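You operate a simulated robot arm through the tools that you are given. There is no shell and no other tool. Be economical: measure what you need, move in short steps, check, and stop when the job is done.

You are at the controls of a simulated two-armed robot. One attempt, no reset.

Task
Pick up the purple foam bottle with one hand, pass it to the other hand and put it on the drain bed. Set down upright: purple foam bottle.

The check looks at the end state, three seconds after you hand in, the way a careful person would. Anything else that was tipped, shoved, dropped, spilled or broken makes it a failure.

Robot
Two 7-joint arms with two-finger parallel grippers on one trunk, on a base that drives. Base frame: it is fixed to the floor where the robot stands at the start and does not move with it; the origin is under the middle of the robot, x ahead of it, y to its left, z up. Units: m, rad, N and s.
The left shoulder is at the start at [0.06, 0.143, 0.938], the right one opposite. With the tool pointing down near the work surface each hand reaches from about 0.28 to 0.72 m from the robot's upright axis, wherever it stands, measured 20 degrees to its own side. Places, roughly: drain bed [-3.5, 1.6, 0.9]. Payload 1.57 kg a hand.
Tool frame (each hand has its own): the origin (TCP) lies between the finger pads and is the grasp point; the fingertips stand 0.03 m ahead of it; z points along the fingers, y is the line along which they close. Largest opening 0.11 m; finger width 0.024, thickness 0.012; the body of the gripper, 0.048 by 0.112 m, starts 0.078 m behind the TCP.
Orientation is that of the tool frame in the base frame, as a unit quaternion [x, y, z, w]. With the fingers straight down and closing along the base's y, the tool's x points along the base's -x, its y along +y and its z along -z.

Tools
- The arms move only by the tool play_rows. It takes "left_rows", "right_rows" or both (then of equal length, played together; a hand with none holds still); each is a list of rows, each an object of numbers (a shift or turn left out is 0, a gripper value left out holds the last): "tx", "ty", "tz": the shift along the tool's x, y, z in units of 400 mm (1.0 is 400 mm); "ax", "ay", "az": the turn, a rotation vector about the tool's x, y, z in units of 180 degrees (1.0 is 180 degrees). In form: [{"tx": .., "ty": .., "tz": .., "ax": .., "ay": .., "az": ..}, ...]. A call has 1 to 10 rows; each row is the pose to reach, as a shift and turn from the pose commanded when the call began, along the tool's axes at that moment. "left_gripper" and "right_gripper" are, for a hand that has rows, the finger opening in m, from 0 to 0.11, set as the call begins (left out, the last holds). A call with a number of a shift or a turn outside -1 to 1 is refused whole. A row lasts 0.2 s, in which the tool goes at most 0.05 m and 0.15 rad; a call with a longer step from one row to the next is refused whole, and so is a gripper value outside its range. A pose out of reach is approached as far as the arm can. The call stops where the force on the tool passes 40 N (or 10 N more than at its start, if that is more) or the arm is blocked; 0.2 s more then pass. Each finger travels about 0.045 m/s and halts on what it meets, pressing with about 24 N; the grip force reading is that of the motor and also rises with nothing between the fingers. The clock runs only during rows and for 0.2 s after the last one: add rows that repeat a pose to give the fingers time. It gives the time, the measured TCP pose, the force on the tool (base axes), the opening and the grip force at its end, in the units of the frame above (readings bear some noise), with the torque about the TCP (base axes, N m) and any sound that the robot's microphone picked up.
- Cameras (640 x 400 px; columns grow to the right, rows downward): "scene" is now at [0.0505, -0.0155, 1.5528]; the picture's right is [-0.17, -0.98, 0.00], its down [-0.70, 0.12, -0.70] and it looks along [0.69, -0.12, -0.71] (base axes); focal length 254 px, centre (320, 200). "left" rides on the left gripper at [0.07, -0.016, -0.141] in its tool frame; the picture's right is [0.23, 0.97, 0.00], its down [-0.86, 0.20, -0.48] and it looks along [-0.47, 0.11, 0.88] (tool axes); focal length 222 px, centre (320, 200). "right" rides on the right gripper at [0.07, 0.016, -0.141] in its tool frame; the picture's right is [-0.23, 0.97, 0.00], its down [-0.86, -0.20, -0.48] and it looks along [-0.47, -0.11, 0.88] (tool axes); focal length 222 px, centre (320, 200). There is no depth. A picture from a camera that has moved, and an enlarged one, comes with that camera's place and axes in the base frame and with its lens.
- grab_frame(camera): a new picture of that camera. It takes no simulated time.
- slide_trunk(by): slides the trunk up (or, below 0, down) by that many m; the arms and the scene camera ride with it, the base frame stays. It gives what a move gives, with no picture.
- base_move(legs): drives the robot by 1 to 6 legs, each [ahead, left, turn to the left] in m, m and rad, along the robot's own axes; the way and the turn of a leg run together, so that a leg with both is an arc; at most 1.5 m and 3.142 rad a leg. The arms and the cameras ride along, it lands a little off, and it stops where it bumps. It gives what a move gives.
- head_to(pan, tilt): turns the head with the scene camera to pan (to the left, within 1.501 rad either way) and tilt (down, from -0.506 to 1.204), counted from straight ahead of the robot. It gives what a move gives.
- enlarge(camera, box): a new picture of the part [left, top, right, bottom] of that camera's present view, enlarged. It takes no simulated time.
- finish_job(): hands the job in; it is judged then, once.

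Work in short steps. Places have to be worked out from the pictures, the camera data and where the tool is seen: move nearer, look again, correct. Check each grasp and each placing, and mend what went wrong. You have 120 turns and 88 pictures in all, those below and enlarged ones among them. Open the grippers and draw the arms clear of the work before you hand the job in, unless the task says otherwise; then end with one line.

The tools are called after ">>>" as a command line: name --argument value ..., lists and objects as JSON in quotes. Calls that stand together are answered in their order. play_rows: Moves the arms, as the interface text tells. Its arguments: {"type":"object","properties":{"left_rows":{"type":"array","items":{"type":"object","properties":{"tx":{"type":"number"},"ty":{"type":"number"},"tz":{"type":"number"},"ax":{"type":"number"},"ay":{"type":"number"},"az":{"type":"number"}}}},"left_gripper":{"type":"number"},"right_rows":{"type":"array","items":{"type":"object","properties":{"tx":{"type":"number"},"ty":{"type":"number"},"tz":{"type":"number"},"ax":{"type":"number"},"ay":{"type":"number"},"az":{"type":"number"}}}},"right_gripper":{"type":"number"}},"required":[]} The other tools are called the same way: slide_trunk (by) slides the trunk up or down; base_move (legs) drives the base; head_to (pan, tilt) turns the head that bears the scene camera; grab_frame (camera) takes a picture; enlarge (camera, box) takes an enlarged picture of a part of a camera's view; finish_job () hands the job in.

At the start:

```text
clock: 0.0
left_eef_pos: [0.4271, 0.1752, 1.1015]
left_orientation: [-0.001, 1.0, 0.0, 0.0]
left_ft_force: [0.1, 0.5, -0.6]
left_ft_torque: [0.0, 0.04, -0.01]
left_opening: 0.1101
left_finger_force: 0.1
right_eef_pos: [0.4123, -0.2052, 1.1283]
right_orientation: [0.0, 1.0, 0.0, 0.001]
right_ft_force: [-0.6, 0.1, 0.4]
right_ft_torque: [0.01, 0.04, -0.02]
right_opening: 0.1101
right_finger_force: 0.1
trunk travel left (down, up): [-0.537, 0.053]
robot x, y, heading: [-0.005, 0.0034, -0.001]
head pan, tilt: [-0.176, 0.794]
```

scene: 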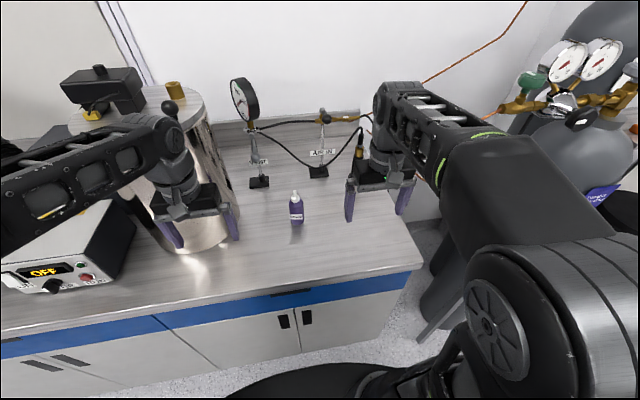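
right: 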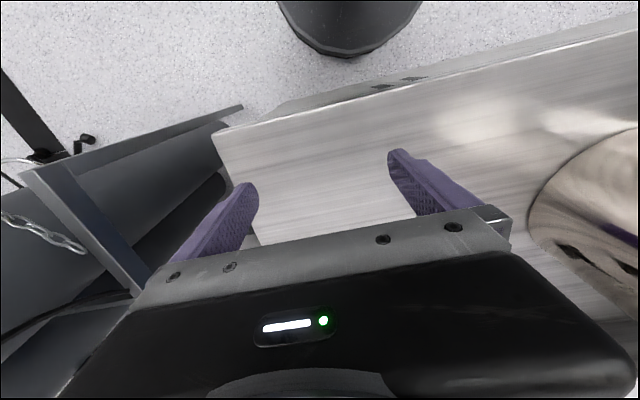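
left: 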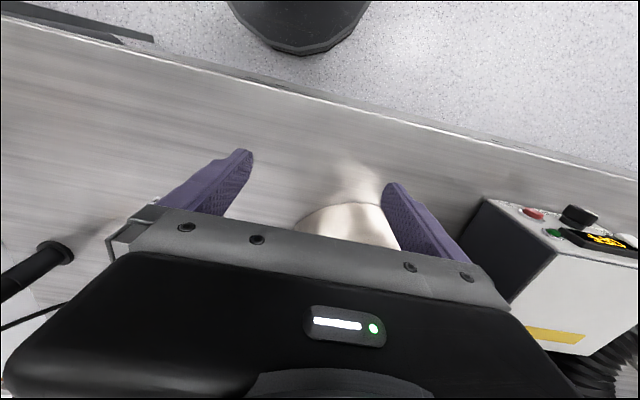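

The bottle appears around (0.60, -0.03). I'll enlarge to measure it.

>>> enlarge --camera "scene" --box '[220, 140, 380, 240]'

```text
4.00 times, centred on (300, 190) of scene
camera zoom: at [0.0505, -0.0155, 1.5528], right [-0.17, -0.98, 0.0], down [-0.7, 0.12, -0.7], along [0.69, -0.12, -0.71], focal length 1014 px, centre (400, 240)
```

zoom: 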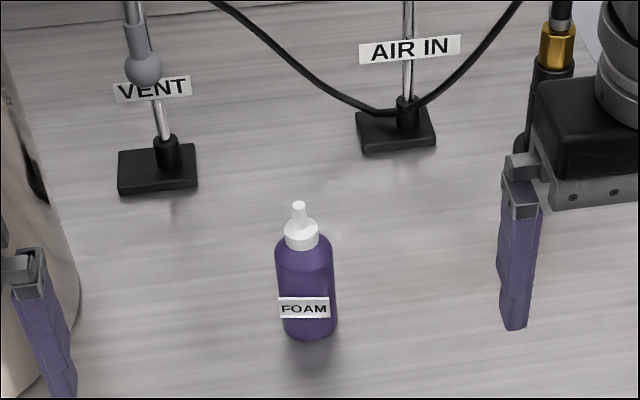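

Bottle is ~0.13 tall, 0.047 wide, at about (0.608, -0.035). I'll bring the right hand most of the way, staying high, and look with its camera.

>>> play_rows --right_rows '[{"tx": -0.07, "ty": 0.07}, {"tx": -0.14, "ty": 0.14}, {"tx": -0.21, "ty": 0.21}, {"tx": -0.28, "ty": 0.29}, {"tx": -0.35, "ty": 0.36}, {"tx": -0.42, "ty": 0.425}, {"tx": -0.42, "ty": 0.425}]' --right_gripper 0.11

>>> grab_frame --camera "right"

>>> grab_frame --camera "scene"

```text
clock: 1.6
left_eef_pos: [0.4262, 0.175, 1.1029]
left_orientation: [-0.001, 1.0, 0.0, 0.0]
left_ft_force: [0.2, -0.7, 1.2]
left_ft_torque: [0.03, -0.01, 0.01]
left_opening: 0.11
left_finger_force: 0.2
right_eef_pos: [0.5471, -0.0445, 1.0855]
right_orientation: [0.0, 1.0, 0.0, 0.003]
right_ft_force: [0.3, -0.5, -0.6]
right_ft_torque: [0.02, -0.01, 0.0]
right_opening: 0.1102
right_finger_force: 0.1
right hand out of reach, approached as far as the arm can: row 3, 4, 5, 6, 7
trunk travel left (down, up): [-0.537, 0.053]
robot x, y, heading: [0.0012, 0.0023, -0.003]
head pan, tilt: [-0.176, 0.794]
```

```text
83 pictures are left
camera right: at [0.4755, -0.0286, 1.2249], right [0.23, 0.97, 0.0], down [0.85, -0.2, 0.48], along [0.47, -0.11, -0.88], focal length 222 px, centre (320, 200)
```

right: 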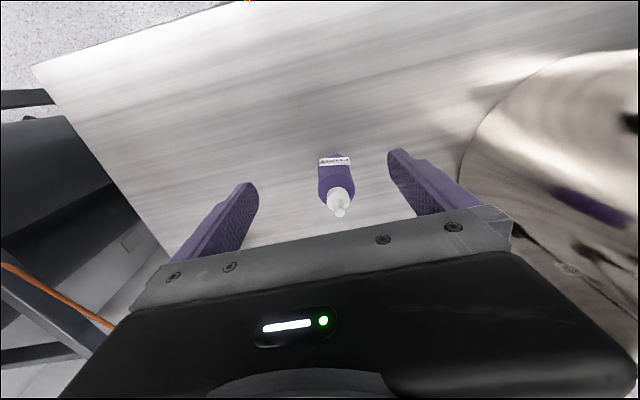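

```text
82 pictures are left
camera scene: at [0.0499, -0.0163, 1.5528], right [-0.17, -0.98, 0.0], down [-0.7, 0.12, -0.7], along [0.69, -0.12, -0.71], focal length 254 px, centre (320, 200)
```

scene: 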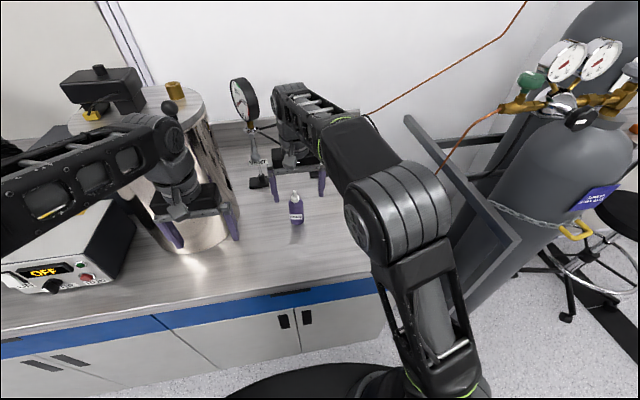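

At this height x=0.60 is out of reach, but it should be reachable lower. Bottle centre ≈ (0.60, -0.036). I'll back off in x, descend in front of the bottle, and then slide forward straddling it.

>>> play_rows --right_rows '[{"tx": 0.1}, {"tx": 0.15, "tz": 0.05}, {"tx": 0.15, "tz": 0.1}]'

```text
clock: 2.4
left_eef_pos: [0.4272, 0.1754, 1.1007]
left_orientation: [0.0, 1.0, 0.0, 0.0]
left_ft_force: [0.2, 0.3, 0.0]
left_ft_torque: [0.03, -0.01, -0.03]
left_opening: 0.11
left_finger_force: 0.0
right_eef_pos: [0.4864, -0.0434, 1.0452]
right_orientation: [0.0, 1.0, 0.0, 0.0]
right_ft_force: [0.7, -0.5, -0.9]
right_ft_torque: [0.02, -0.01, 0.01]
right_opening: 0.1099
right_finger_force: 0.1
trunk travel left (down, up): [-0.537, 0.053]
robot x, y, heading: [0.0004, -0.0001, -0.0]
head pan, tilt: [-0.176, 0.794]
```

Relative motion is from the reached pose. Descending to z≈0.972 and aligning y, then checking.

>>> play_rows --right_rows '[{"ty": 0.018, "tz": 0.09}, {"ty": 0.018, "tz": 0.183}, {"ty": 0.018, "tz": 0.183}]'

>>> grab_frame --camera "right"

```text
clock: 3.2
left_eef_pos: [0.4265, 0.1746, 1.1011]
left_orientation: [0.0, 1.0, 0.0, 0.001]
left_ft_force: [-0.1, 0.6, 1.3]
left_ft_torque: [-0.04, -0.01, 0.04]
left_opening: 0.11
left_finger_force: 0.1
right_eef_pos: [0.4875, -0.0366, 0.9705]
right_orientation: [0.0, 1.0, 0.0, 0.0]
right_ft_force: [-1.1, -0.7, 0.1]
right_ft_torque: [-0.01, 0.02, -0.01]
right_opening: 0.1102
right_finger_force: 0.0
trunk travel left (down, up): [-0.537, 0.053]
robot x, y, heading: [-0.0017, 0.0022, -0.003]
head pan, tilt: [-0.176, 0.794]
```

```text
81 pictures are left
camera right: at [0.4165, -0.0207, 1.1119], right [0.23, 0.97, 0.0], down [0.86, -0.2, 0.48], along [0.47, -0.11, -0.88], focal length 222 px, centre (320, 200)
```

right: 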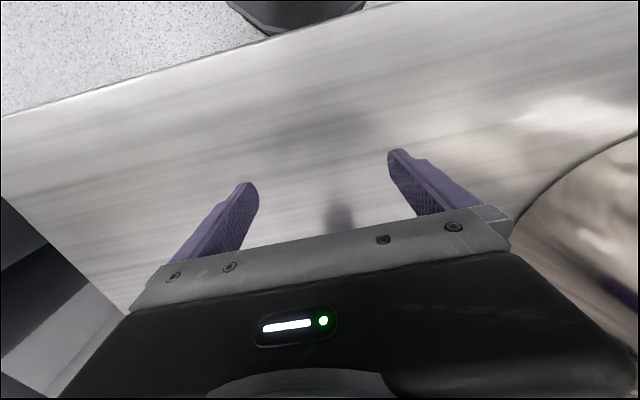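

Level and aligned. Sliding forward around the bottle to x≈0.60.

>>> play_rows --right_rows '[{"tx": -0.08}, {"tx": -0.16}, {"tx": -0.22}, {"tx": -0.2825}, {"tx": -0.2825}]'

>>> grab_frame --camera "right"

>>> enlarge --camera "scene" --box '[220, 140, 380, 240]'

```text
clock: 4.4
left_eef_pos: [0.4259, 0.1767, 1.1011]
left_orientation: [-0.001, 1.0, 0.0, 0.0]
left_ft_force: [-0.5, 0.2, 0.3]
left_ft_torque: [0.0, -0.02, -0.02]
left_opening: 0.11
left_finger_force: 0.0
right_eef_pos: [0.5991, -0.0362, 0.9712]
right_orientation: [0.0, 1.0, 0.0, 0.0]
right_ft_force: [-0.3, -0.1, 0.4]
right_ft_torque: [-0.02, 0.01, 0.02]
right_opening: 0.1101
right_finger_force: 0.1
trunk travel left (down, up): [-0.537, 0.053]
robot x, y, heading: [0.0001, 0.0004, 0.003]
head pan, tilt: [-0.176, 0.794]
```

```text
80 pictures are left
camera right: at [0.5283, -0.0207, 1.1119], right [0.23, 0.97, 0.0], down [0.85, -0.2, 0.48], along [0.47, -0.11, -0.88], focal length 222 px, centre (320, 200)
```

right: 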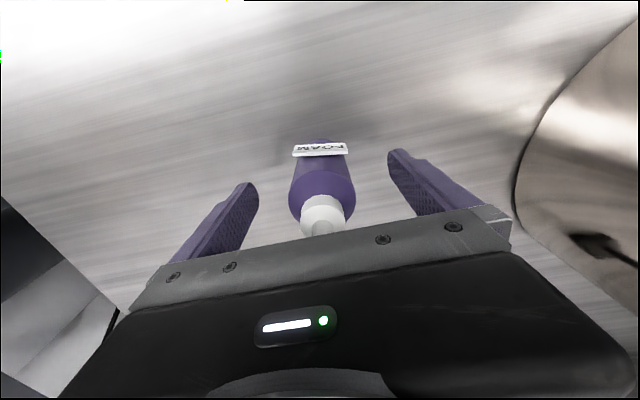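

```text
4.00 times, centred on (300, 190) of scene
camera zoom: at [0.0501, -0.0154, 1.5528], right [-0.17, -0.98, 0.0], down [-0.7, 0.12, -0.7], along [0.69, -0.12, -0.71], focal length 1014 px, centre (400, 240)
```

zoom: 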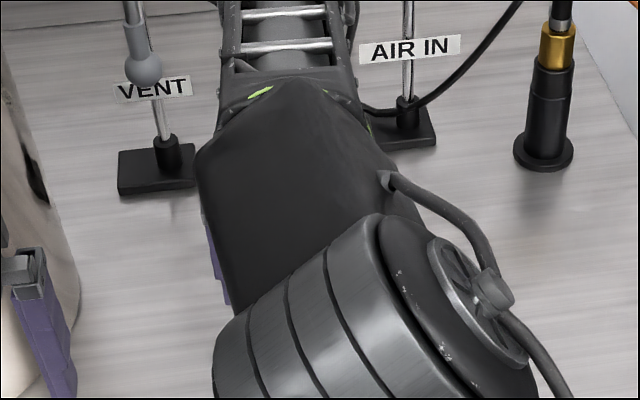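

The bottle is centred in the jaws both ways. Closing.

>>> play_rows --right_rows '[{}, {}, {}, {}, {}, {}, {}, {}]' --right_gripper 0.0

```text
clock: 6.2
left_eef_pos: [0.427, 0.1769, 1.1012]
left_orientation: [0.0, 1.0, 0.0, 0.0]
left_ft_force: [-0.1, -0.7, 0.2]
left_ft_torque: [-0.01, 0.01, -0.05]
left_opening: 0.1101
left_finger_force: 0.1
right_eef_pos: [0.5997, -0.0357, 0.9717]
right_orientation: [0.0, 1.0, 0.0, 0.0]
right_ft_force: [-0.3, 0.0, 1.1]
right_ft_torque: [0.07, -0.04, 0.02]
right_opening: 0.0447
right_finger_force: 23.9
trunk travel left (down, up): [-0.537, 0.053]
robot x, y, heading: [0.0013, -0.0015, -0.003]
head pan, tilt: [-0.176, 0.794]
```

Gripped at 0.045. Lifting a bit and drawing back toward the robot.

>>> play_rows --right_rows '[{"tz": -0.06}, {"tz": -0.14}, {"tz": -0.2, "tx": 0.08}, {"tz": -0.25, "tx": 0.18}, {"tz": -0.3, "tx": 0.28}, {"tz": -0.35, "tx": 0.38}, {"tz": -0.35, "tx": 0.48, "ty": -0.05}, {"tz": -0.35, "tx": 0.5, "ty": -0.1}]'

>>> grab_frame --camera "scene"

>>> grab_frame --camera "right"

```text
clock: 8.0
left_eef_pos: [0.4274, 0.1745, 1.1003]
left_orientation: [0.0, 1.0, 0.0, -0.001]
left_ft_force: [-0.5, 0.3, 0.0]
left_ft_torque: [-0.01, 0.0, -0.01]
left_opening: 0.1104
left_finger_force: 0.0
right_eef_pos: [0.3989, -0.0777, 1.1116]
right_orientation: [-0.001, 1.0, 0.0, -0.001]
right_ft_force: [0.1, -0.7, -0.9]
right_ft_torque: [0.0, 0.01, -0.01]
right_opening: 0.0449
right_finger_force: 24.2
right hand out of reach, approached as far as the arm can: row 2
trunk travel left (down, up): [-0.537, 0.053]
robot x, y, heading: [-0.0025, -0.0006, 0.003]
head pan, tilt: [-0.176, 0.794]
```

```text
78 pictures are left
camera scene: at [0.0509, -0.0159, 1.5528], right [-0.17, -0.98, 0.0], down [-0.7, 0.12, -0.7], along [0.69, -0.12, -0.71], focal length 254 px, centre (320, 200)
```

scene: 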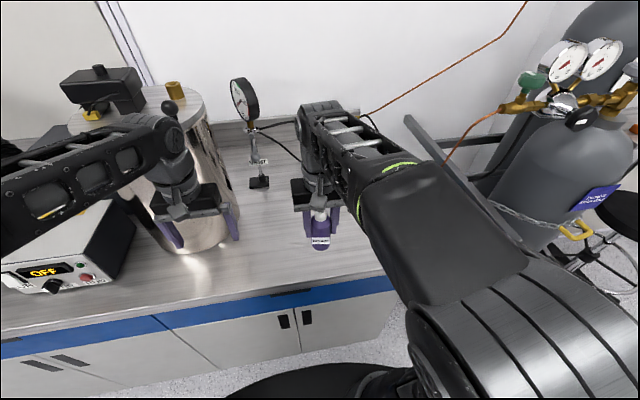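

```text
77 pictures are left
camera right: at [0.3281, -0.0619, 1.2516], right [0.23, 0.97, 0.0], down [0.86, -0.2, 0.48], along [0.47, -0.11, -0.88], focal length 222 px, centre (320, 200)
```

right: 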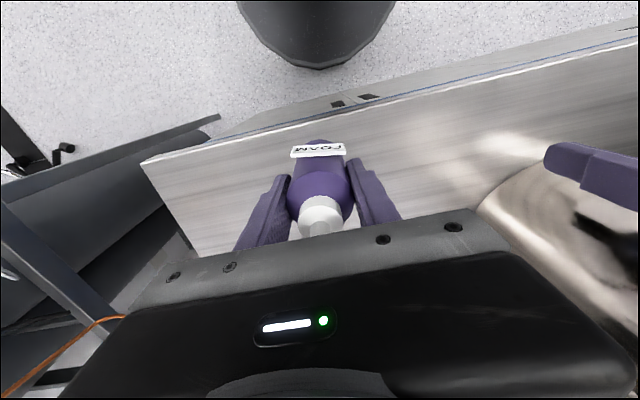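

Bottle is held securely. Backing off from the bench and looking around.

>>> base_move --legs '[[-0.5, 0, 0]]'

>>> head_to --pan 1.5 --tilt 0.35

>>> grab_frame --camera "scene"

```text
clock: 10.9
left_eef_pos: [-0.0745, 0.1765, 1.1008]
left_orientation: [-0.002, 1.0, 0.0, -0.001]
left_ft_force: [0.4, -0.1, 0.3]
left_ft_torque: [-0.01, 0.01, -0.02]
left_opening: 0.1102
left_finger_force: 0.0
right_eef_pos: [-0.1004, -0.0759, 1.1123]
right_orientation: [-0.002, 1.0, 0.0, 0.0]
right_ft_force: [0.8, -0.1, -1.5]
right_ft_torque: [-0.01, 0.0, 0.01]
right_opening: 0.0448
right_finger_force: 24.2
trunk travel left (down, up): [-0.537, 0.053]
robot x, y, heading: [-0.5006, -0.0036, -0.0]
head pan, tilt: [-0.176, 0.794]
```

```text
clock: 12.7
left_eef_pos: [-0.073, 0.1761, 1.1002]
left_orientation: [-0.002, 1.0, 0.0, 0.0]
left_ft_force: [-0.5, 0.6, 0.1]
left_ft_torque: [0.0, 0.03, 0.01]
left_opening: 0.11
left_finger_force: 0.0
right_eef_pos: [-0.1008, -0.077, 1.1121]
right_orientation: [-0.002, 1.0, 0.0, 0.0]
right_ft_force: [0.5, -0.3, -1.7]
right_ft_torque: [0.0, 0.01, -0.02]
right_opening: 0.0447
right_finger_force: 23.8
trunk travel left (down, up): [-0.537, 0.053]
robot x, y, heading: [-0.4982, 0.0005, 0.005]
head pan, tilt: [1.499, 0.351]
```

```text
76 pictures are left
camera scene: at [-0.5222, 0.0906, 1.592], right [1.0, -0.07, 0.0], down [-0.02, -0.34, -0.94], along [0.06, 0.94, -0.34], focal length 254 px, centre (320, 200)
```

scene: 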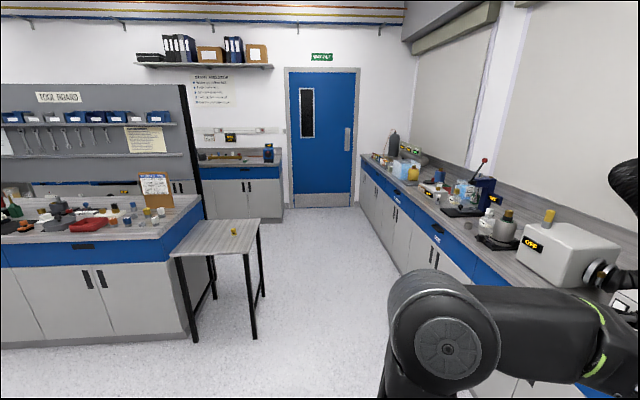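

The drain bed is further behind-left. Turning left by 1.57 and looking further round.

>>> base_move --legs '[[0, 0, 1.57]]'

>>> head_to --pan 1.2 --tilt 0.4

>>> grab_frame --camera "scene"

```text
clock: 16.9
left_eef_pos: [-0.6823, 0.4225, 1.1012]
left_orientation: [0.712, -0.702, 0.0, 0.0]
left_ft_force: [0.2, -0.8, -0.1]
left_ft_torque: [0.01, 0.02, -0.02]
left_opening: 0.11
left_finger_force: 0.1
right_eef_pos: [-0.4287, 0.3994, 1.1131]
right_orientation: [0.713, -0.701, 0.0, 0.0]
right_ft_force: [0.8, 0.1, -1.7]
right_ft_torque: [0.02, -0.01, 0.01]
right_opening: 0.0449
right_finger_force: 24.1
trunk travel left (down, up): [-0.537, 0.053]
robot x, y, heading: [-0.5035, 0.0049, 1.593]
head pan, tilt: [1.499, 0.351]
```

```text
clock: 17.7
left_eef_pos: [-0.6813, 0.4236, 1.1009]
left_orientation: [0.713, -0.702, -0.001, 0.0]
left_ft_force: [-0.2, 0.2, 0.0]
left_ft_torque: [0.01, 0.03, -0.01]
left_opening: 0.1099
left_finger_force: 0.0
right_eef_pos: [-0.4298, 0.4004, 1.1118]
right_orientation: [0.713, -0.701, 0.0, 0.0]
right_ft_force: [0.2, -0.3, -1.3]
right_ft_torque: [-0.03, 0.03, 0.02]
right_opening: 0.0447
right_finger_force: 24.3
trunk travel left (down, up): [-0.537, 0.053]
robot x, y, heading: [-0.5008, 0.0021, 1.586]
head pan, tilt: [1.201, 0.4]
```

```text
75 pictures are left
camera scene: at [-0.5854, 0.0, 1.5875], right [0.35, 0.94, 0.0], down [0.37, -0.13, -0.92], along [-0.86, 0.32, -0.39], focal length 254 px, centre (320, 200)
```

scene: 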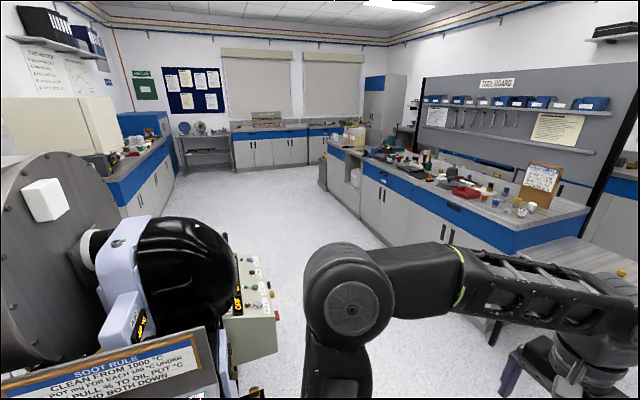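

The drain bed should be around pixel (357,150), at the far end of the island. Zooming.

>>> enlarge --camera "scene" --box '[280, 100, 440, 200]'

```text
4.00 times, centred on (360, 150) of scene
camera zoom: at [-0.5854, 0.0, 1.5875], right [0.35, 0.94, 0.0], down [0.37, -0.13, -0.92], along [-0.86, 0.32, -0.39], focal length 1014 px, centre (160, 400)
```

zoom: 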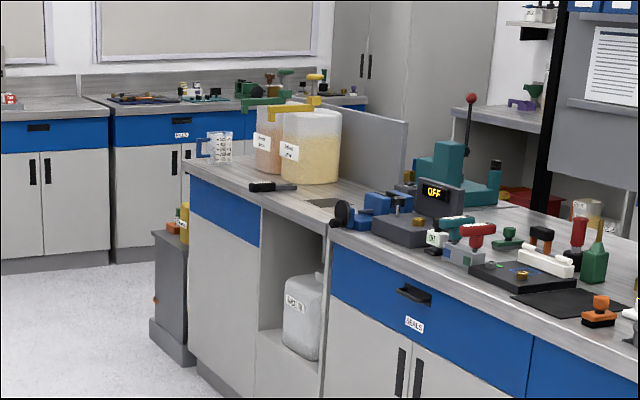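

The bench front edge is at y≈1.33 and there's a control panel at around (-1.5, 0.1); the corridor centre is y≈0.75. Driving to y=0.75 and turning to face -x.

>>> base_move --legs '[[0.73, 0, 0], [0, 0, 1.55]]'

>>> head_to --pan 0 --tilt 0.5

>>> grab_frame --camera "scene"

```text
clock: 25.5
left_eef_pos: [-0.9377, 0.557, 1.101]
left_orientation: [1.0, -0.004, 0.0, 0.0]
left_ft_force: [-0.2, 0.3, 0.8]
left_ft_torque: [0.01, 0.0, -0.02]
left_opening: 0.11
left_finger_force: 0.2
right_eef_pos: [-0.9085, 0.8115, 1.1105]
right_orientation: [1.0, -0.004, 0.0, -0.001]
right_ft_force: [0.2, -0.7, -2.0]
right_ft_torque: [0.03, -0.03, -0.01]
right_opening: 0.0447
right_finger_force: 24.3
trunk travel left (down, up): [-0.537, 0.053]
robot x, y, heading: [-0.5104, 0.7317, 3.134]
head pan, tilt: [1.201, 0.4]
```

```text
clock: 26.9
left_eef_pos: [-0.9398, 0.5576, 1.1012]
left_orientation: [1.0, -0.004, 0.0, 0.0]
left_ft_force: [0.3, -0.2, -0.6]
left_ft_torque: [0.0, -0.01, 0.01]
left_opening: 0.1099
left_finger_force: 0.0
right_eef_pos: [-0.9079, 0.8101, 1.1117]
right_orientation: [1.0, -0.004, -0.001, 0.001]
right_ft_force: [0.2, 0.6, -1.3]
right_ft_torque: [0.01, -0.03, 0.02]
right_opening: 0.0449
right_finger_force: 24.6
trunk travel left (down, up): [-0.537, 0.053]
robot x, y, heading: [-0.5121, 0.7323, 3.137]
head pan, tilt: [0.0, 0.499]
```

```text
73 pictures are left
camera scene: at [-0.5707, 0.729, 1.5783], right [0.01, 1.0, 0.0], down [0.48, 0.0, -0.88], along [-0.88, 0.01, -0.48], focal length 254 px, centre (320, 200)
```

scene: 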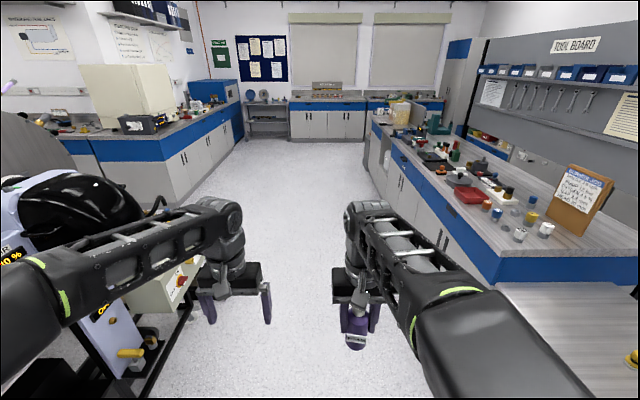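

Path ahead is clear, but elbows extend ~0.5 m sideways; I'll strafe slightly right (toward the bench), then go forward in steps.

>>> base_move --legs '[[0, -0.13, 0], [1.5, 0, 0]]'

>>> head_to --pan -0.6 --tilt 0.6

>>> grab_frame --camera "scene"

```text
clock: 35.2
left_eef_pos: [-2.4366, 0.7018, 1.1004]
left_orientation: [1.0, -0.004, 0.0, 0.0]
left_ft_force: [-1.0, 0.4, 0.5]
left_ft_torque: [-0.01, 0.02, 0.0]
left_opening: 0.1102
left_finger_force: 0.1
right_eef_pos: [-2.4061, 0.9547, 1.1111]
right_orientation: [1.0, -0.005, 0.0, 0.0]
right_ft_force: [0.8, -0.8, -1.5]
right_ft_torque: [0.0, -0.02, 0.01]
right_opening: 0.0447
right_finger_force: 23.9
trunk travel left (down, up): [-0.537, 0.053]
robot x, y, heading: [-2.0059, 0.8725, 3.131]
head pan, tilt: [0.0, 0.499]
```

```text
clock: 36.2
left_eef_pos: [-2.4355, 0.7006, 1.1003]
left_orientation: [1.0, -0.005, 0.0, 0.0]
left_ft_force: [0.0, 0.0, 0.8]
left_ft_torque: [0.01, 0.0, 0.0]
left_opening: 0.11
left_finger_force: 0.0
right_eef_pos: [-2.4056, 0.9535, 1.1127]
right_orientation: [1.0, -0.005, -0.001, 0.0]
right_ft_force: [0.7, -0.5, -1.4]
right_ft_torque: [0.0, -0.03, -0.01]
right_opening: 0.0451
right_finger_force: 23.8
trunk travel left (down, up): [-0.537, 0.053]
robot x, y, heading: [-2.0075, 0.8698, 3.128]
head pan, tilt: [-0.6, 0.6]
```

```text
72 pictures are left
camera scene: at [-2.0488, 0.9211, 1.5693], right [0.57, 0.82, 0.0], down [0.46, -0.32, -0.83], along [-0.68, 0.47, -0.56], focal length 254 px, centre (320, 200)
```

scene: 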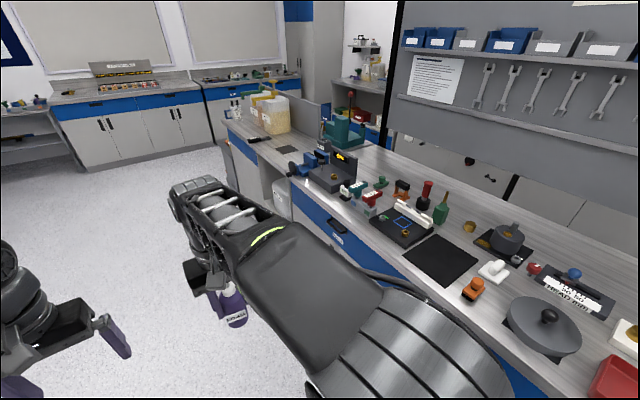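

The dark square at (288,150) maps to (-3.47, 1.65): that's the drain bed. Zooming.

>>> enlarge --camera "scene" --box '[220, 90, 348, 170]'

```text
5.00 times, centred on (284, 130) of scene
camera zoom: at [-2.0488, 0.9211, 1.5693], right [0.57, 0.82, 0.0], down [0.46, -0.32, -0.83], along [-0.68, 0.47, -0.56], focal length 1268 px, centre (500, 550)
```

zoom: 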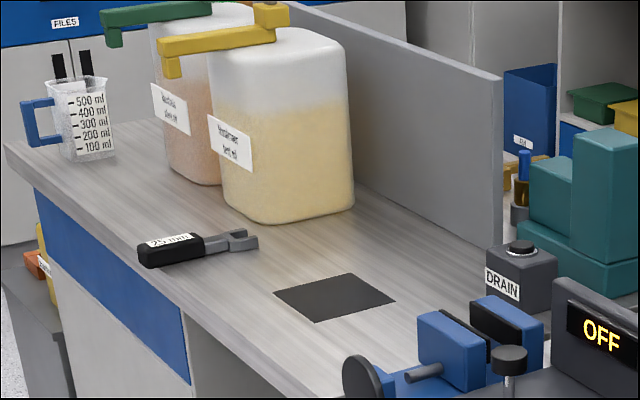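

The bed is a flat 12 cm plate centred ≈(-3.486, 1.646), with a vise to its right and a spanner to its left. Plan: left hand takes the bottle from the left side, closing perpendicular to the right's fingers. First yaw the left hand by 81° here in open space while shifting left.

>>> play_rows --left_rows '[{"az": -0.045, "ty": 0.03}, {"az": -0.09, "ty": 0.06}, {"az": -0.135, "ty": 0.09}, {"az": -0.18, "ty": 0.12}, {"az": -0.225, "ty": 0.15}, {"az": -0.27, "ty": 0.18}, {"az": -0.315, "ty": 0.2}, {"az": -0.36, "ty": 0.2}, {"az": -0.405, "ty": 0.2}, {"az": -0.45, "ty": 0.2}]' --left_gripper 0.11

```text
clock: 38.4
left_eef_pos: [-2.4357, 0.6204, 1.1004]
left_orientation: [0.763, 0.646, 0.0, -0.001]
left_ft_force: [0.3, -0.1, -0.3]
left_ft_torque: [0.01, 0.03, -0.01]
left_opening: 0.1101
left_finger_force: 0.0
right_eef_pos: [-2.4049, 0.9535, 1.1109]
right_orientation: [1.0, -0.005, 0.0, 0.0]
right_ft_force: [-0.2, 0.4, -2.3]
right_ft_torque: [-0.01, 0.03, 0.0]
right_opening: 0.0449
right_finger_force: 23.5
trunk travel left (down, up): [-0.537, 0.053]
robot x, y, heading: [-2.0063, 0.8733, 3.129]
head pan, tilt: [-0.6, 0.6]
```

Finishing the last 9° of yaw, then pitching in a following call.

>>> play_rows --left_rows '[{"az": -0.025}, {"az": -0.05}]'

>>> play_rows --left_rows '[{"ay": 0.04}, {"ay": 0.08}, {"ay": 0.12}, {"ay": 0.16}, {"ay": 0.2}, {"ay": 0.24}, {"ay": 0.28}, {"ay": 0.32}, {"ay": 0.36}, {"ay": 0.39}]'

>>> head_to --pan 0.1 --tilt 0.85

>>> grab_frame --camera "scene"

>>> grab_frame --camera "left"

```text
clock: 39.0
left_eef_pos: [-2.4367, 0.6206, 1.101]
left_orientation: [0.71, 0.704, 0.0, 0.0]
left_ft_force: [0.8, -0.4, -0.1]
left_ft_torque: [0.02, 0.02, 0.0]
left_opening: 0.1098
left_finger_force: 0.0
right_eef_pos: [-2.4054, 0.9543, 1.1121]
right_orientation: [1.0, -0.005, 0.001, -0.001]
right_ft_force: [0.8, 0.4, -1.8]
right_ft_torque: [0.01, 0.0, 0.01]
right_opening: 0.0449
right_finger_force: 24.1
trunk travel left (down, up): [-0.537, 0.053]
robot x, y, heading: [-2.0074, 0.8721, 3.131]
head pan, tilt: [-0.6, 0.6]
```

```text
clock: 41.2
left_eef_pos: [-2.4534, 0.6189, 1.098]
left_orientation: [0.6, 0.605, 0.363, -0.376]
left_ft_force: [-0.6, -0.1, -0.1]
left_ft_torque: [0.01, 0.01, 0.02]
left_opening: 0.11
left_finger_force: 0.1
left hand out of reach, approached as far as the arm can: row 5, 6, 7, 8, 9, 10
right_eef_pos: [-2.4057, 0.9529, 1.1121]
right_orientation: [1.0, -0.004, 0.0, 0.001]
right_ft_force: [-0.1, -1.0, -1.7]
right_ft_torque: [-0.01, 0.01, 0.0]
right_opening: 0.0446
right_finger_force: 24.3
trunk travel left (down, up): [-0.537, 0.053]
robot x, y, heading: [-2.0087, 0.8733, 3.133]
head pan, tilt: [-0.6, 0.6]
```

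```text
clock: 42.2
left_eef_pos: [-2.4527, 0.6207, 1.0992]
left_orientation: [0.6, 0.605, 0.363, -0.376]
left_ft_force: [0.6, -0.4, 0.2]
left_ft_torque: [-0.02, -0.04, -0.02]
left_opening: 0.1098
left_finger_force: 0.0
right_eef_pos: [-2.4055, 0.9527, 1.1111]
right_orientation: [1.0, -0.005, 0.0, 0.0]
right_ft_force: [0.9, 0.1, -1.2]
right_ft_torque: [-0.03, 0.0, -0.03]
right_opening: 0.0446
right_finger_force: 24.3
trunk travel left (down, up): [-0.537, 0.053]
robot x, y, heading: [-2.0051, 0.8729, 3.129]
head pan, tilt: [0.099, 0.85]
```

```text
70 pictures are left
camera scene: at [-2.0543, 0.8635, 1.5484], right [-0.09, 1.0, 0.0], down [0.75, 0.07, -0.66], along [-0.66, -0.06, -0.75], focal length 254 px, centre (320, 200)
```

scene: 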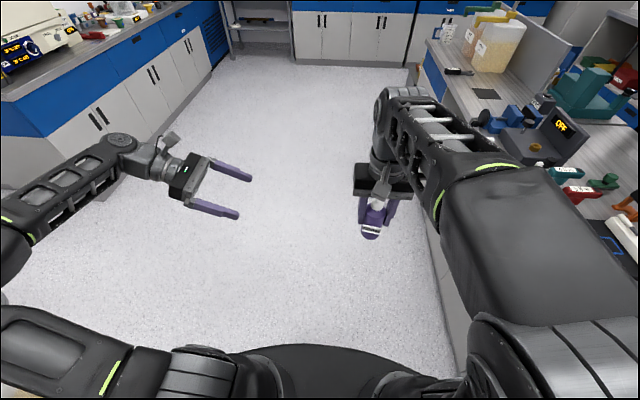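

```text
69 pictures are left
camera left: at [-2.4683, 0.5252, 1.2253], right [0.97, 0.12, 0.19], down [0.21, -0.81, -0.55], along [0.09, 0.57, -0.81], focal length 222 px, centre (320, 200)
```

left: 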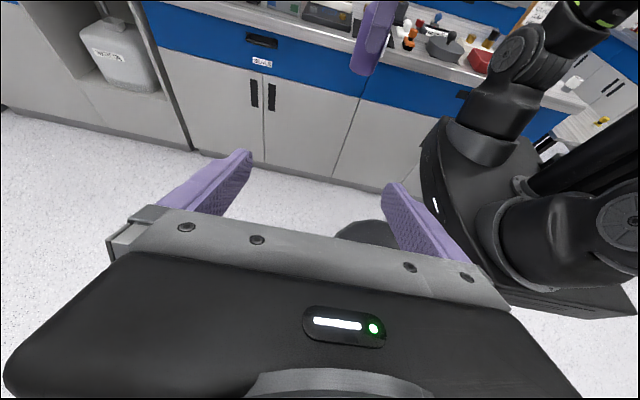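

Left reached ~27° below horizontal pointing toward the bottle, good. Now moving to a pre-grasp 14 cm short of the bottle, trying to flatten to 20°.

>>> play_rows --left_rows '[{"tx": 0.06, "ty": 0.022, "tz": 0.067, "ay": 0.006}, {"tx": 0.115, "ty": 0.044, "tz": 0.134, "ay": 0.012}, {"tx": 0.172, "ty": 0.066, "tz": 0.2, "ay": 0.02}, {"tx": 0.229, "ty": 0.088, "tz": 0.268, "ay": 0.028}, {"tx": 0.286, "ty": 0.11, "tz": 0.335, "ay": 0.034}, {"tx": 0.343, "ty": 0.132, "tz": 0.402, "ay": 0.039}, {"tx": 0.343, "ty": 0.132, "tz": 0.402, "ay": 0.039}]'

>>> grab_frame --camera "scene"

>>> grab_frame --camera "left"

```text
clock: 43.8
left_eef_pos: [-2.4033, 0.8276, 1.1456]
left_orientation: [0.577, 0.581, 0.399, -0.413]
left_ft_force: [0.1, 0.0, -0.7]
left_ft_torque: [0.0, -0.02, 0.03]
left_opening: 0.1101
left_finger_force: 0.1
right_eef_pos: [-2.4043, 0.9542, 1.1116]
right_orientation: [1.0, -0.005, 0.001, 0.0]
right_ft_force: [0.5, -0.4, -1.9]
right_ft_torque: [0.01, -0.02, 0.01]
right_opening: 0.0446
right_finger_force: 23.5
trunk travel left (down, up): [-0.537, 0.053]
robot x, y, heading: [-2.0069, 0.8712, 3.129]
head pan, tilt: [0.099, 0.85]
```

```text
68 pictures are left
camera scene: at [-2.0542, 0.8635, 1.5484], right [-0.09, 1.0, 0.0], down [0.75, 0.07, -0.66], along [-0.66, -0.06, -0.75], focal length 254 px, centre (320, 200)
```

scene: 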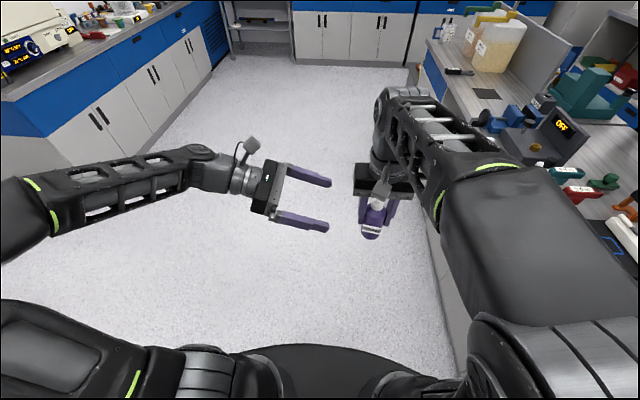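

```text
67 pictures are left
camera left: at [-2.4177, 0.7178, 1.261], right [0.98, 0.09, 0.2], down [0.2, -0.74, -0.64], along [0.09, 0.67, -0.74], focal length 222 px, centre (320, 200)
```

left: 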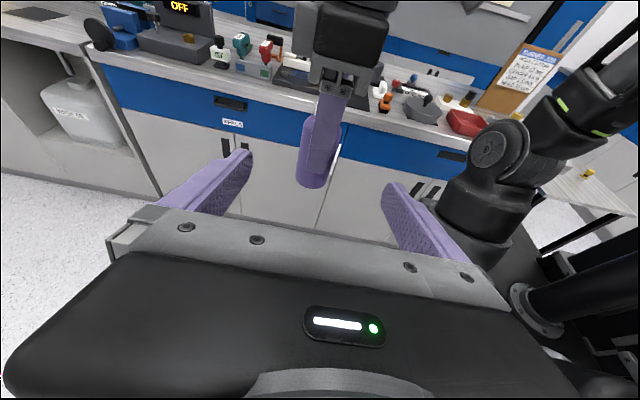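

Tilt is now 20° and geometry matches predictions. Advancing the left hand around the lower bottle body (fingers either side, perpendicular to the right's).

>>> play_rows --left_rows '[{"tx": -0.008, "tz": 0.09}, {"tx": -0.016, "ty": 0.002, "tz": 0.18}, {"tx": -0.025, "ty": 0.004, "tz": 0.26}, {"tx": -0.033, "ty": 0.005, "tz": 0.349}, {"tx": -0.033, "ty": 0.005, "tz": 0.349}]'

>>> grab_frame --camera "left"

>>> enlarge --camera "scene" --box '[240, 120, 480, 270]'

```text
clock: 45.0
left_eef_pos: [-2.404, 0.9532, 1.0862]
left_orientation: [0.577, 0.581, 0.4, -0.412]
left_ft_force: [0.2, 0.5, -0.5]
left_ft_torque: [0.03, 0.01, 0.01]
left_opening: 0.1103
left_finger_force: 0.1
right_eef_pos: [-2.4045, 0.9536, 1.1115]
right_orientation: [1.0, -0.006, 0.0, 0.0]
right_ft_force: [-0.4, -0.6, -1.0]
right_ft_torque: [0.02, -0.01, -0.02]
right_opening: 0.0448
right_finger_force: 24.0
trunk travel left (down, up): [-0.537, 0.053]
robot x, y, heading: [-2.0092, 0.8713, 3.133]
head pan, tilt: [0.099, 0.85]
```

```text
66 pictures are left
camera left: at [-2.4185, 0.8439, 1.2008], right [0.97, 0.09, 0.2], down [0.2, -0.74, -0.64], along [0.09, 0.67, -0.74], focal length 222 px, centre (320, 200)
```

left: 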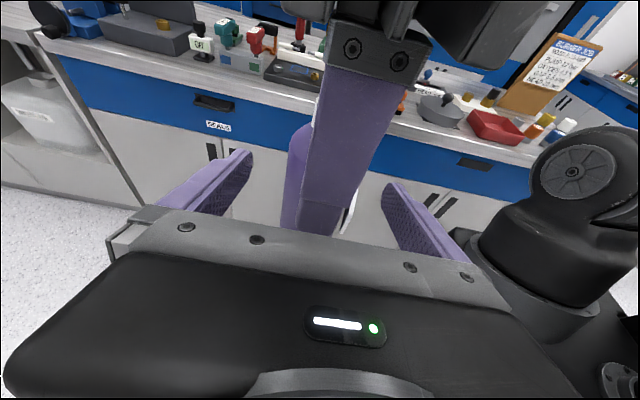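

```text
2.67 times, centred on (360, 195) of scene
camera zoom: at [-2.0539, 0.8633, 1.5484], right [-0.09, 1.0, 0.0], down [0.75, 0.07, -0.66], along [-0.66, -0.06, -0.75], focal length 676 px, centre (213, 213)
```

zoom: 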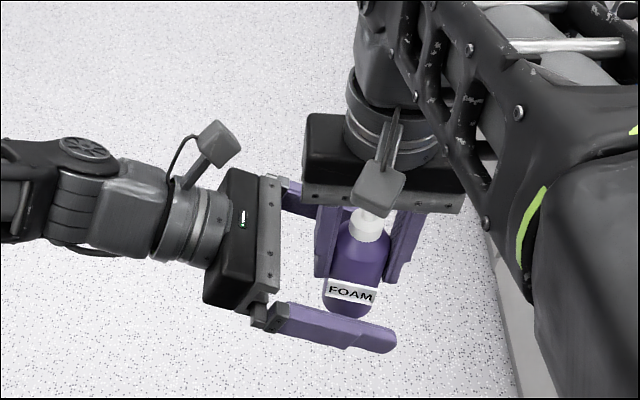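

Everything is clear and centred. Closing the left gripper.

>>> play_rows --left_rows '[{}, {}, {}, {}, {}, {}, {}, {}]' --left_gripper 0.0

>>> enlarge --camera "scene" --box '[240, 120, 480, 270]'

```text
clock: 46.8
left_eef_pos: [-2.4057, 0.9524, 1.0865]
left_orientation: [0.577, 0.582, 0.397, -0.413]
left_ft_force: [-20.5, 6.6, -4.1]
left_ft_torque: [-0.06, -0.4, 0.03]
left_opening: 0.0451
left_finger_force: 24.1
right_eef_pos: [-2.4033, 0.9533, 1.1116]
right_orientation: [1.0, -0.005, 0.002, -0.001]
right_ft_force: [20.5, -5.6, 4.2]
right_ft_torque: [-0.1, -0.1, 0.01]
right_opening: 0.0449
right_finger_force: 23.7
trunk travel left (down, up): [-0.537, 0.053]
robot x, y, heading: [-2.0069, 0.8712, 3.129]
head pan, tilt: [0.099, 0.85]
```

```text
2.67 times, centred on (360, 195) of scene
camera zoom: at [-2.0543, 0.8636, 1.5484], right [-0.09, 1.0, 0.0], down [0.75, 0.07, -0.66], along [-0.66, -0.06, -0.75], focal length 676 px, centre (213, 213)
```

zoom: 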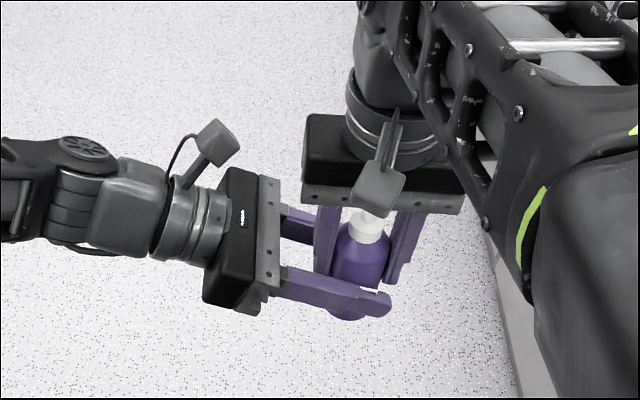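

Left holds at 0.045. Opening the right hand and withdrawing it straight up.

>>> play_rows --right_rows '[{}, {}, {}, {}, {}, {}]' --right_gripper 0.11

>>> enlarge --camera "scene" --box '[240, 120, 480, 270]'

```text
clock: 48.2
left_eef_pos: [-2.4027, 0.9538, 1.086]
left_orientation: [0.578, 0.58, 0.4, -0.412]
left_ft_force: [5.5, -11.7, 0.0]
left_ft_torque: [0.5, 0.27, 0.21]
left_opening: 0.0451
left_finger_force: 24.0
right_eef_pos: [-2.4048, 0.9549, 1.1122]
right_orientation: [1.0, -0.005, 0.0, 0.0]
right_ft_force: [-6.0, 10.7, -0.5]
right_ft_torque: [-0.21, -0.08, -0.19]
right_opening: 0.1002
right_finger_force: 0.1
trunk travel left (down, up): [-0.537, 0.053]
robot x, y, heading: [-2.0121, 0.874, 3.128]
head pan, tilt: [0.099, 0.85]
```

```text
2.67 times, centred on (360, 195) of scene
camera zoom: at [-2.0542, 0.8636, 1.5484], right [-0.09, 1.0, 0.0], down [0.75, 0.07, -0.66], along [-0.66, -0.06, -0.75], focal length 676 px, centre (213, 213)
```

zoom: 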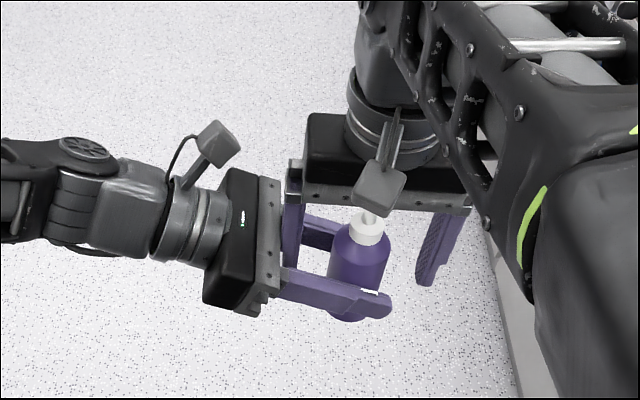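

The opened right finger presses against the left palm (11 N). Closing it a little to 0.08, then lifting.

>>> play_rows --right_rows '[{}, {}, {}]' --right_gripper 0.08

>>> play_rows --right_rows '[{"tz": -0.05}, {"tz": -0.12}, {"tz": -0.2}, {"tz": -0.28}]'

>>> grab_frame --camera "scene"

>>> grab_frame --camera "left"

```text
clock: 49.0
left_eef_pos: [-2.4051, 0.954, 1.0855]
left_orientation: [0.577, 0.581, 0.399, -0.413]
left_ft_force: [0.4, 0.2, -0.4]
left_ft_torque: [-0.02, 0.0, 0.04]
left_opening: 0.0447
left_finger_force: 24.1
right_eef_pos: [-2.4047, 0.9542, 1.1121]
right_orientation: [1.0, -0.005, 0.0, 0.0]
right_ft_force: [-0.1, -0.6, 0.4]
right_ft_torque: [0.05, 0.0, -0.01]
right_opening: 0.08
right_finger_force: 0.1
trunk travel left (down, up): [-0.537, 0.053]
robot x, y, heading: [-2.0089, 0.873, 3.129]
head pan, tilt: [0.099, 0.85]
```

```text
clock: 50.0
left_eef_pos: [-2.4053, 0.9539, 1.0849]
left_orientation: [0.577, 0.581, 0.399, -0.413]
left_ft_force: [-0.1, 0.0, 0.5]
left_ft_torque: [-0.03, 0.04, 0.0]
left_opening: 0.0448
left_finger_force: 24.0
right_eef_pos: [-2.4047, 0.9537, 1.1321]
right_orientation: [1.0, -0.005, 0.0, 0.0]
right_ft_force: [0.4, -0.6, 0.8]
right_ft_torque: [0.03, 0.03, -0.04]
right_opening: 0.0803
right_finger_force: 0.0
right hand out of reach, approached as far as the arm can: row 2, 3, 4
trunk travel left (down, up): [-0.537, 0.053]
robot x, y, heading: [-2.0102, 0.8731, 3.134]
head pan, tilt: [0.099, 0.85]
```

```text
62 pictures are left
camera scene: at [-2.0543, 0.8634, 1.5484], right [-0.09, 1.0, 0.0], down [0.75, 0.07, -0.66], along [-0.66, -0.06, -0.75], focal length 254 px, centre (320, 200)
```

scene: 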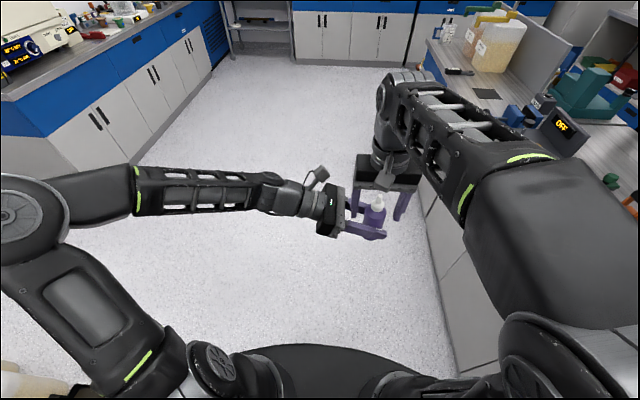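

```text
61 pictures are left
camera left: at [-2.4187, 0.8437, 1.201], right [0.98, 0.09, 0.2], down [0.2, -0.74, -0.64], along [0.09, 0.67, -0.74], focal length 222 px, centre (320, 200)
```

left: 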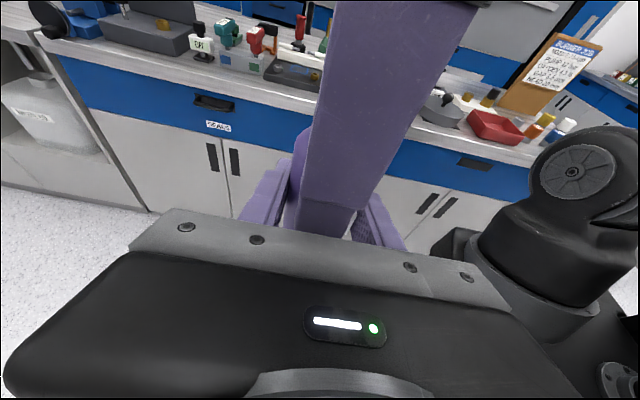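

Right is at its upper limit, so lower the left hand with the bottle straight down by 10 cm instead.

>>> play_rows --left_rows '[{"tx": -0.059, "tz": 0.021}, {"tx": -0.118, "tz": 0.043}, {"tx": -0.177, "tz": 0.064}, {"tx": -0.235, "ty": 0.003, "tz": 0.085}, {"tx": -0.235, "ty": 0.003, "tz": 0.085}]'

>>> grab_frame --camera "scene"

>>> grab_frame --camera "left"

```text
clock: 51.2
left_eef_pos: [-2.4045, 0.9539, 0.9866]
left_orientation: [0.577, 0.581, 0.399, -0.412]
left_ft_force: [-1.0, -0.4, -0.3]
left_ft_torque: [-0.01, 0.01, -0.01]
left_opening: 0.0447
left_finger_force: 24.2
right_eef_pos: [-2.4045, 0.9542, 1.1318]
right_orientation: [1.0, -0.005, 0.0, 0.001]
right_ft_force: [-0.1, 0.3, 0.3]
right_ft_torque: [0.0, 0.0, 0.0]
right_opening: 0.08
right_finger_force: 0.1
trunk travel left (down, up): [-0.537, 0.053]
robot x, y, heading: [-2.0047, 0.8736, 3.132]
head pan, tilt: [0.099, 0.85]
```

```text
60 pictures are left
camera scene: at [-2.0541, 0.8637, 1.5484], right [-0.09, 1.0, 0.0], down [0.75, 0.07, -0.66], along [-0.66, -0.06, -0.75], focal length 254 px, centre (320, 200)
```

scene: 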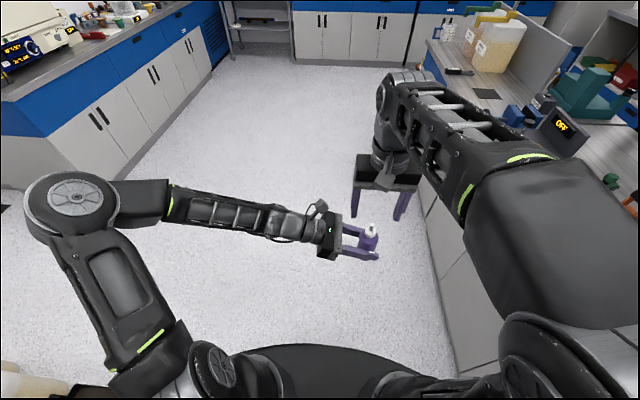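

```text
59 pictures are left
camera left: at [-2.4195, 0.8441, 1.1016], right [0.98, 0.09, 0.2], down [0.2, -0.74, -0.64], along [0.09, 0.67, -0.74], focal length 222 px, centre (320, 200)
```

left: 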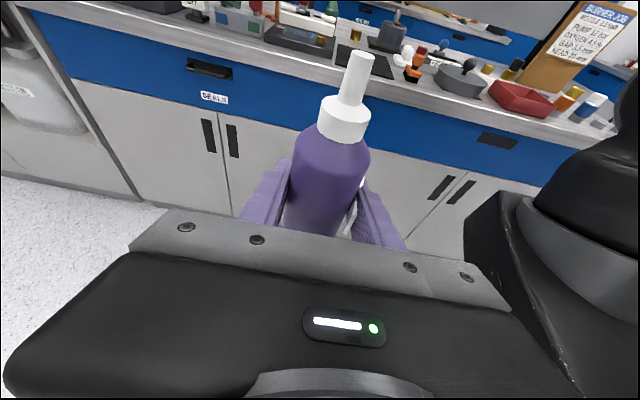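

Clean handover: left holds the bottle upright, right is clear. Moving the left hand 25 cm to the left, then I'll swing it to point forward.

>>> play_rows --left_rows '[{"tx": -0.036, "ty": -0.002, "tz": -0.098}, {"tx": -0.071, "ty": -0.003, "tz": -0.196}, {"tx": -0.107, "ty": -0.005, "tz": -0.294}, {"tx": -0.142, "ty": -0.007, "tz": -0.392}, {"tx": -0.178, "ty": -0.008, "tz": -0.49}, {"tx": -0.213, "ty": -0.01, "tz": -0.588}]'

>>> play_rows --left_rows '[{"ax": 0.042, "az": -0.015}, {"ax": 0.084, "az": -0.03}, {"ax": 0.126, "az": -0.045}, {"ax": 0.168, "az": -0.06}, {"ax": 0.21, "az": -0.075}, {"ax": 0.252, "az": -0.09}, {"ax": 0.294, "az": -0.105}, {"ax": 0.336, "az": -0.12}]'

>>> grab_frame --camera "scene"

```text
clock: 52.6
left_eef_pos: [-2.4041, 0.7018, 0.9874]
left_orientation: [0.577, 0.58, 0.4, -0.413]
left_ft_force: [0.2, 0.0, 0.2]
left_ft_torque: [-0.01, -0.02, 0.02]
left_opening: 0.0447
left_finger_force: 24.0
right_eef_pos: [-2.4049, 0.9547, 1.1319]
right_orientation: [1.0, -0.005, 0.0, 0.0]
right_ft_force: [-0.1, -0.9, 0.2]
right_ft_torque: [-0.04, -0.04, 0.0]
right_opening: 0.0799
right_finger_force: 0.0
trunk travel left (down, up): [-0.537, 0.053]
robot x, y, heading: [-2.0085, 0.872, 3.13]
head pan, tilt: [0.099, 0.85]
```

```text
clock: 54.4
left_eef_pos: [-2.4951, 0.6434, 0.9755]
left_orientation: [0.178, 0.795, 0.121, -0.567]
left_ft_force: [0.1, -0.4, -0.4]
left_ft_torque: [-0.02, -0.01, -0.02]
left_opening: 0.0447
left_finger_force: 24.0
left hand out of reach, approached as far as the arm can: row 5, 6, 7, 8
right_eef_pos: [-2.4046, 0.9537, 1.132]
right_orientation: [1.0, -0.006, -0.001, 0.0]
right_ft_force: [0.6, 0.2, -0.4]
right_ft_torque: [-0.02, 0.01, 0.0]
right_opening: 0.0803
right_finger_force: 0.0
trunk travel left (down, up): [-0.537, 0.053]
robot x, y, heading: [-2.0041, 0.8722, 3.132]
head pan, tilt: [0.099, 0.85]
```

```text
58 pictures are left
camera scene: at [-2.0545, 0.8637, 1.5484], right [-0.09, 1.0, 0.0], down [0.75, 0.07, -0.66], along [-0.66, -0.06, -0.75], focal length 254 px, centre (320, 200)
```

scene: 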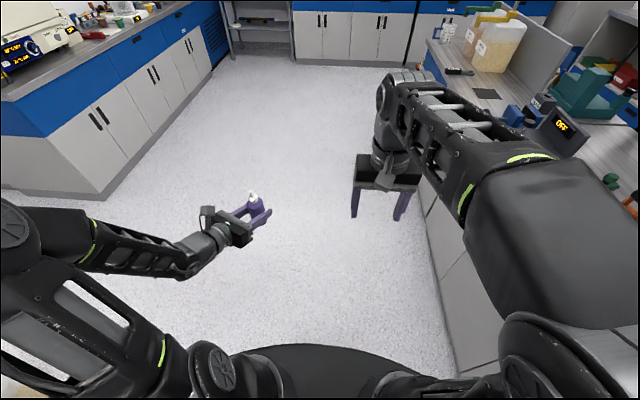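

Left now points forward (≈25° inward), bottle upright. Raise it ~10 cm, and tuck the right hand back for driving.

>>> play_rows --left_rows '[{"tx": 0.06, "tz": -0.02}, {"tx": 0.12, "tz": -0.041}, {"tx": 0.18, "tz": -0.061}, {"tx": 0.236, "tz": -0.082}, {"tx": 0.236, "tz": -0.082}]' --right_rows '[{"tx": 0.06, "ty": -0.08}, {"tx": 0.12, "ty": -0.16}, {"tx": 0.18, "ty": -0.24}, {"tx": 0.24, "ty": -0.32}, {"tx": 0.25, "ty": -0.35}]'

>>> base_move --legs '[[0, 0.18, 0], [1.32, 0, 0]]'

>>> grab_frame --camera "scene"

```text
clock: 55.6
left_eef_pos: [-2.4955, 0.6441, 1.0731]
left_orientation: [0.178, 0.796, 0.121, -0.566]
left_ft_force: [1.2, 0.2, 0.2]
left_ft_torque: [-0.01, -0.01, 0.01]
left_opening: 0.0449
left_finger_force: 23.7
right_eef_pos: [-2.3085, 1.0938, 1.1224]
right_orientation: [1.0, -0.004, 0.0, -0.001]
right_ft_force: [0.0, -0.2, 0.4]
right_ft_torque: [-0.02, -0.02, -0.03]
right_opening: 0.0801
right_finger_force: 0.1
right hand out of reach, approached as far as the arm can: row 4, 5
trunk travel left (down, up): [-0.537, 0.053]
robot x, y, heading: [-2.007, 0.8713, 3.136]
head pan, tilt: [0.099, 0.85]
```

```text
clock: 63.4
left_eef_pos: [-3.8156, 0.4774, 1.074]
left_orientation: [0.178, 0.795, 0.121, -0.567]
left_ft_force: [-0.1, -0.1, -0.7]
left_ft_torque: [0.03, 0.02, -0.03]
left_opening: 0.0448
left_finger_force: 24.6
right_eef_pos: [-3.6277, 0.928, 1.1224]
right_orientation: [1.0, -0.005, 0.0, 0.0]
right_ft_force: [-0.2, -0.6, 0.0]
right_ft_torque: [0.04, -0.02, -0.02]
right_opening: 0.0799
right_finger_force: 0.1
trunk travel left (down, up): [-0.537, 0.053]
robot x, y, heading: [-3.3282, 0.7116, 3.131]
head pan, tilt: [0.099, 0.85]
```

```text
57 pictures are left
camera scene: at [-3.3744, 0.698, 1.5483], right [-0.09, 1.0, 0.0], down [0.75, 0.07, -0.66], along [-0.66, -0.06, -0.75], focal length 254 px, centre (320, 200)
```

scene: 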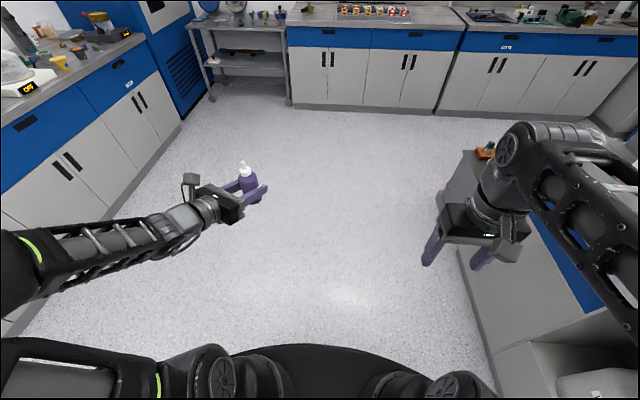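

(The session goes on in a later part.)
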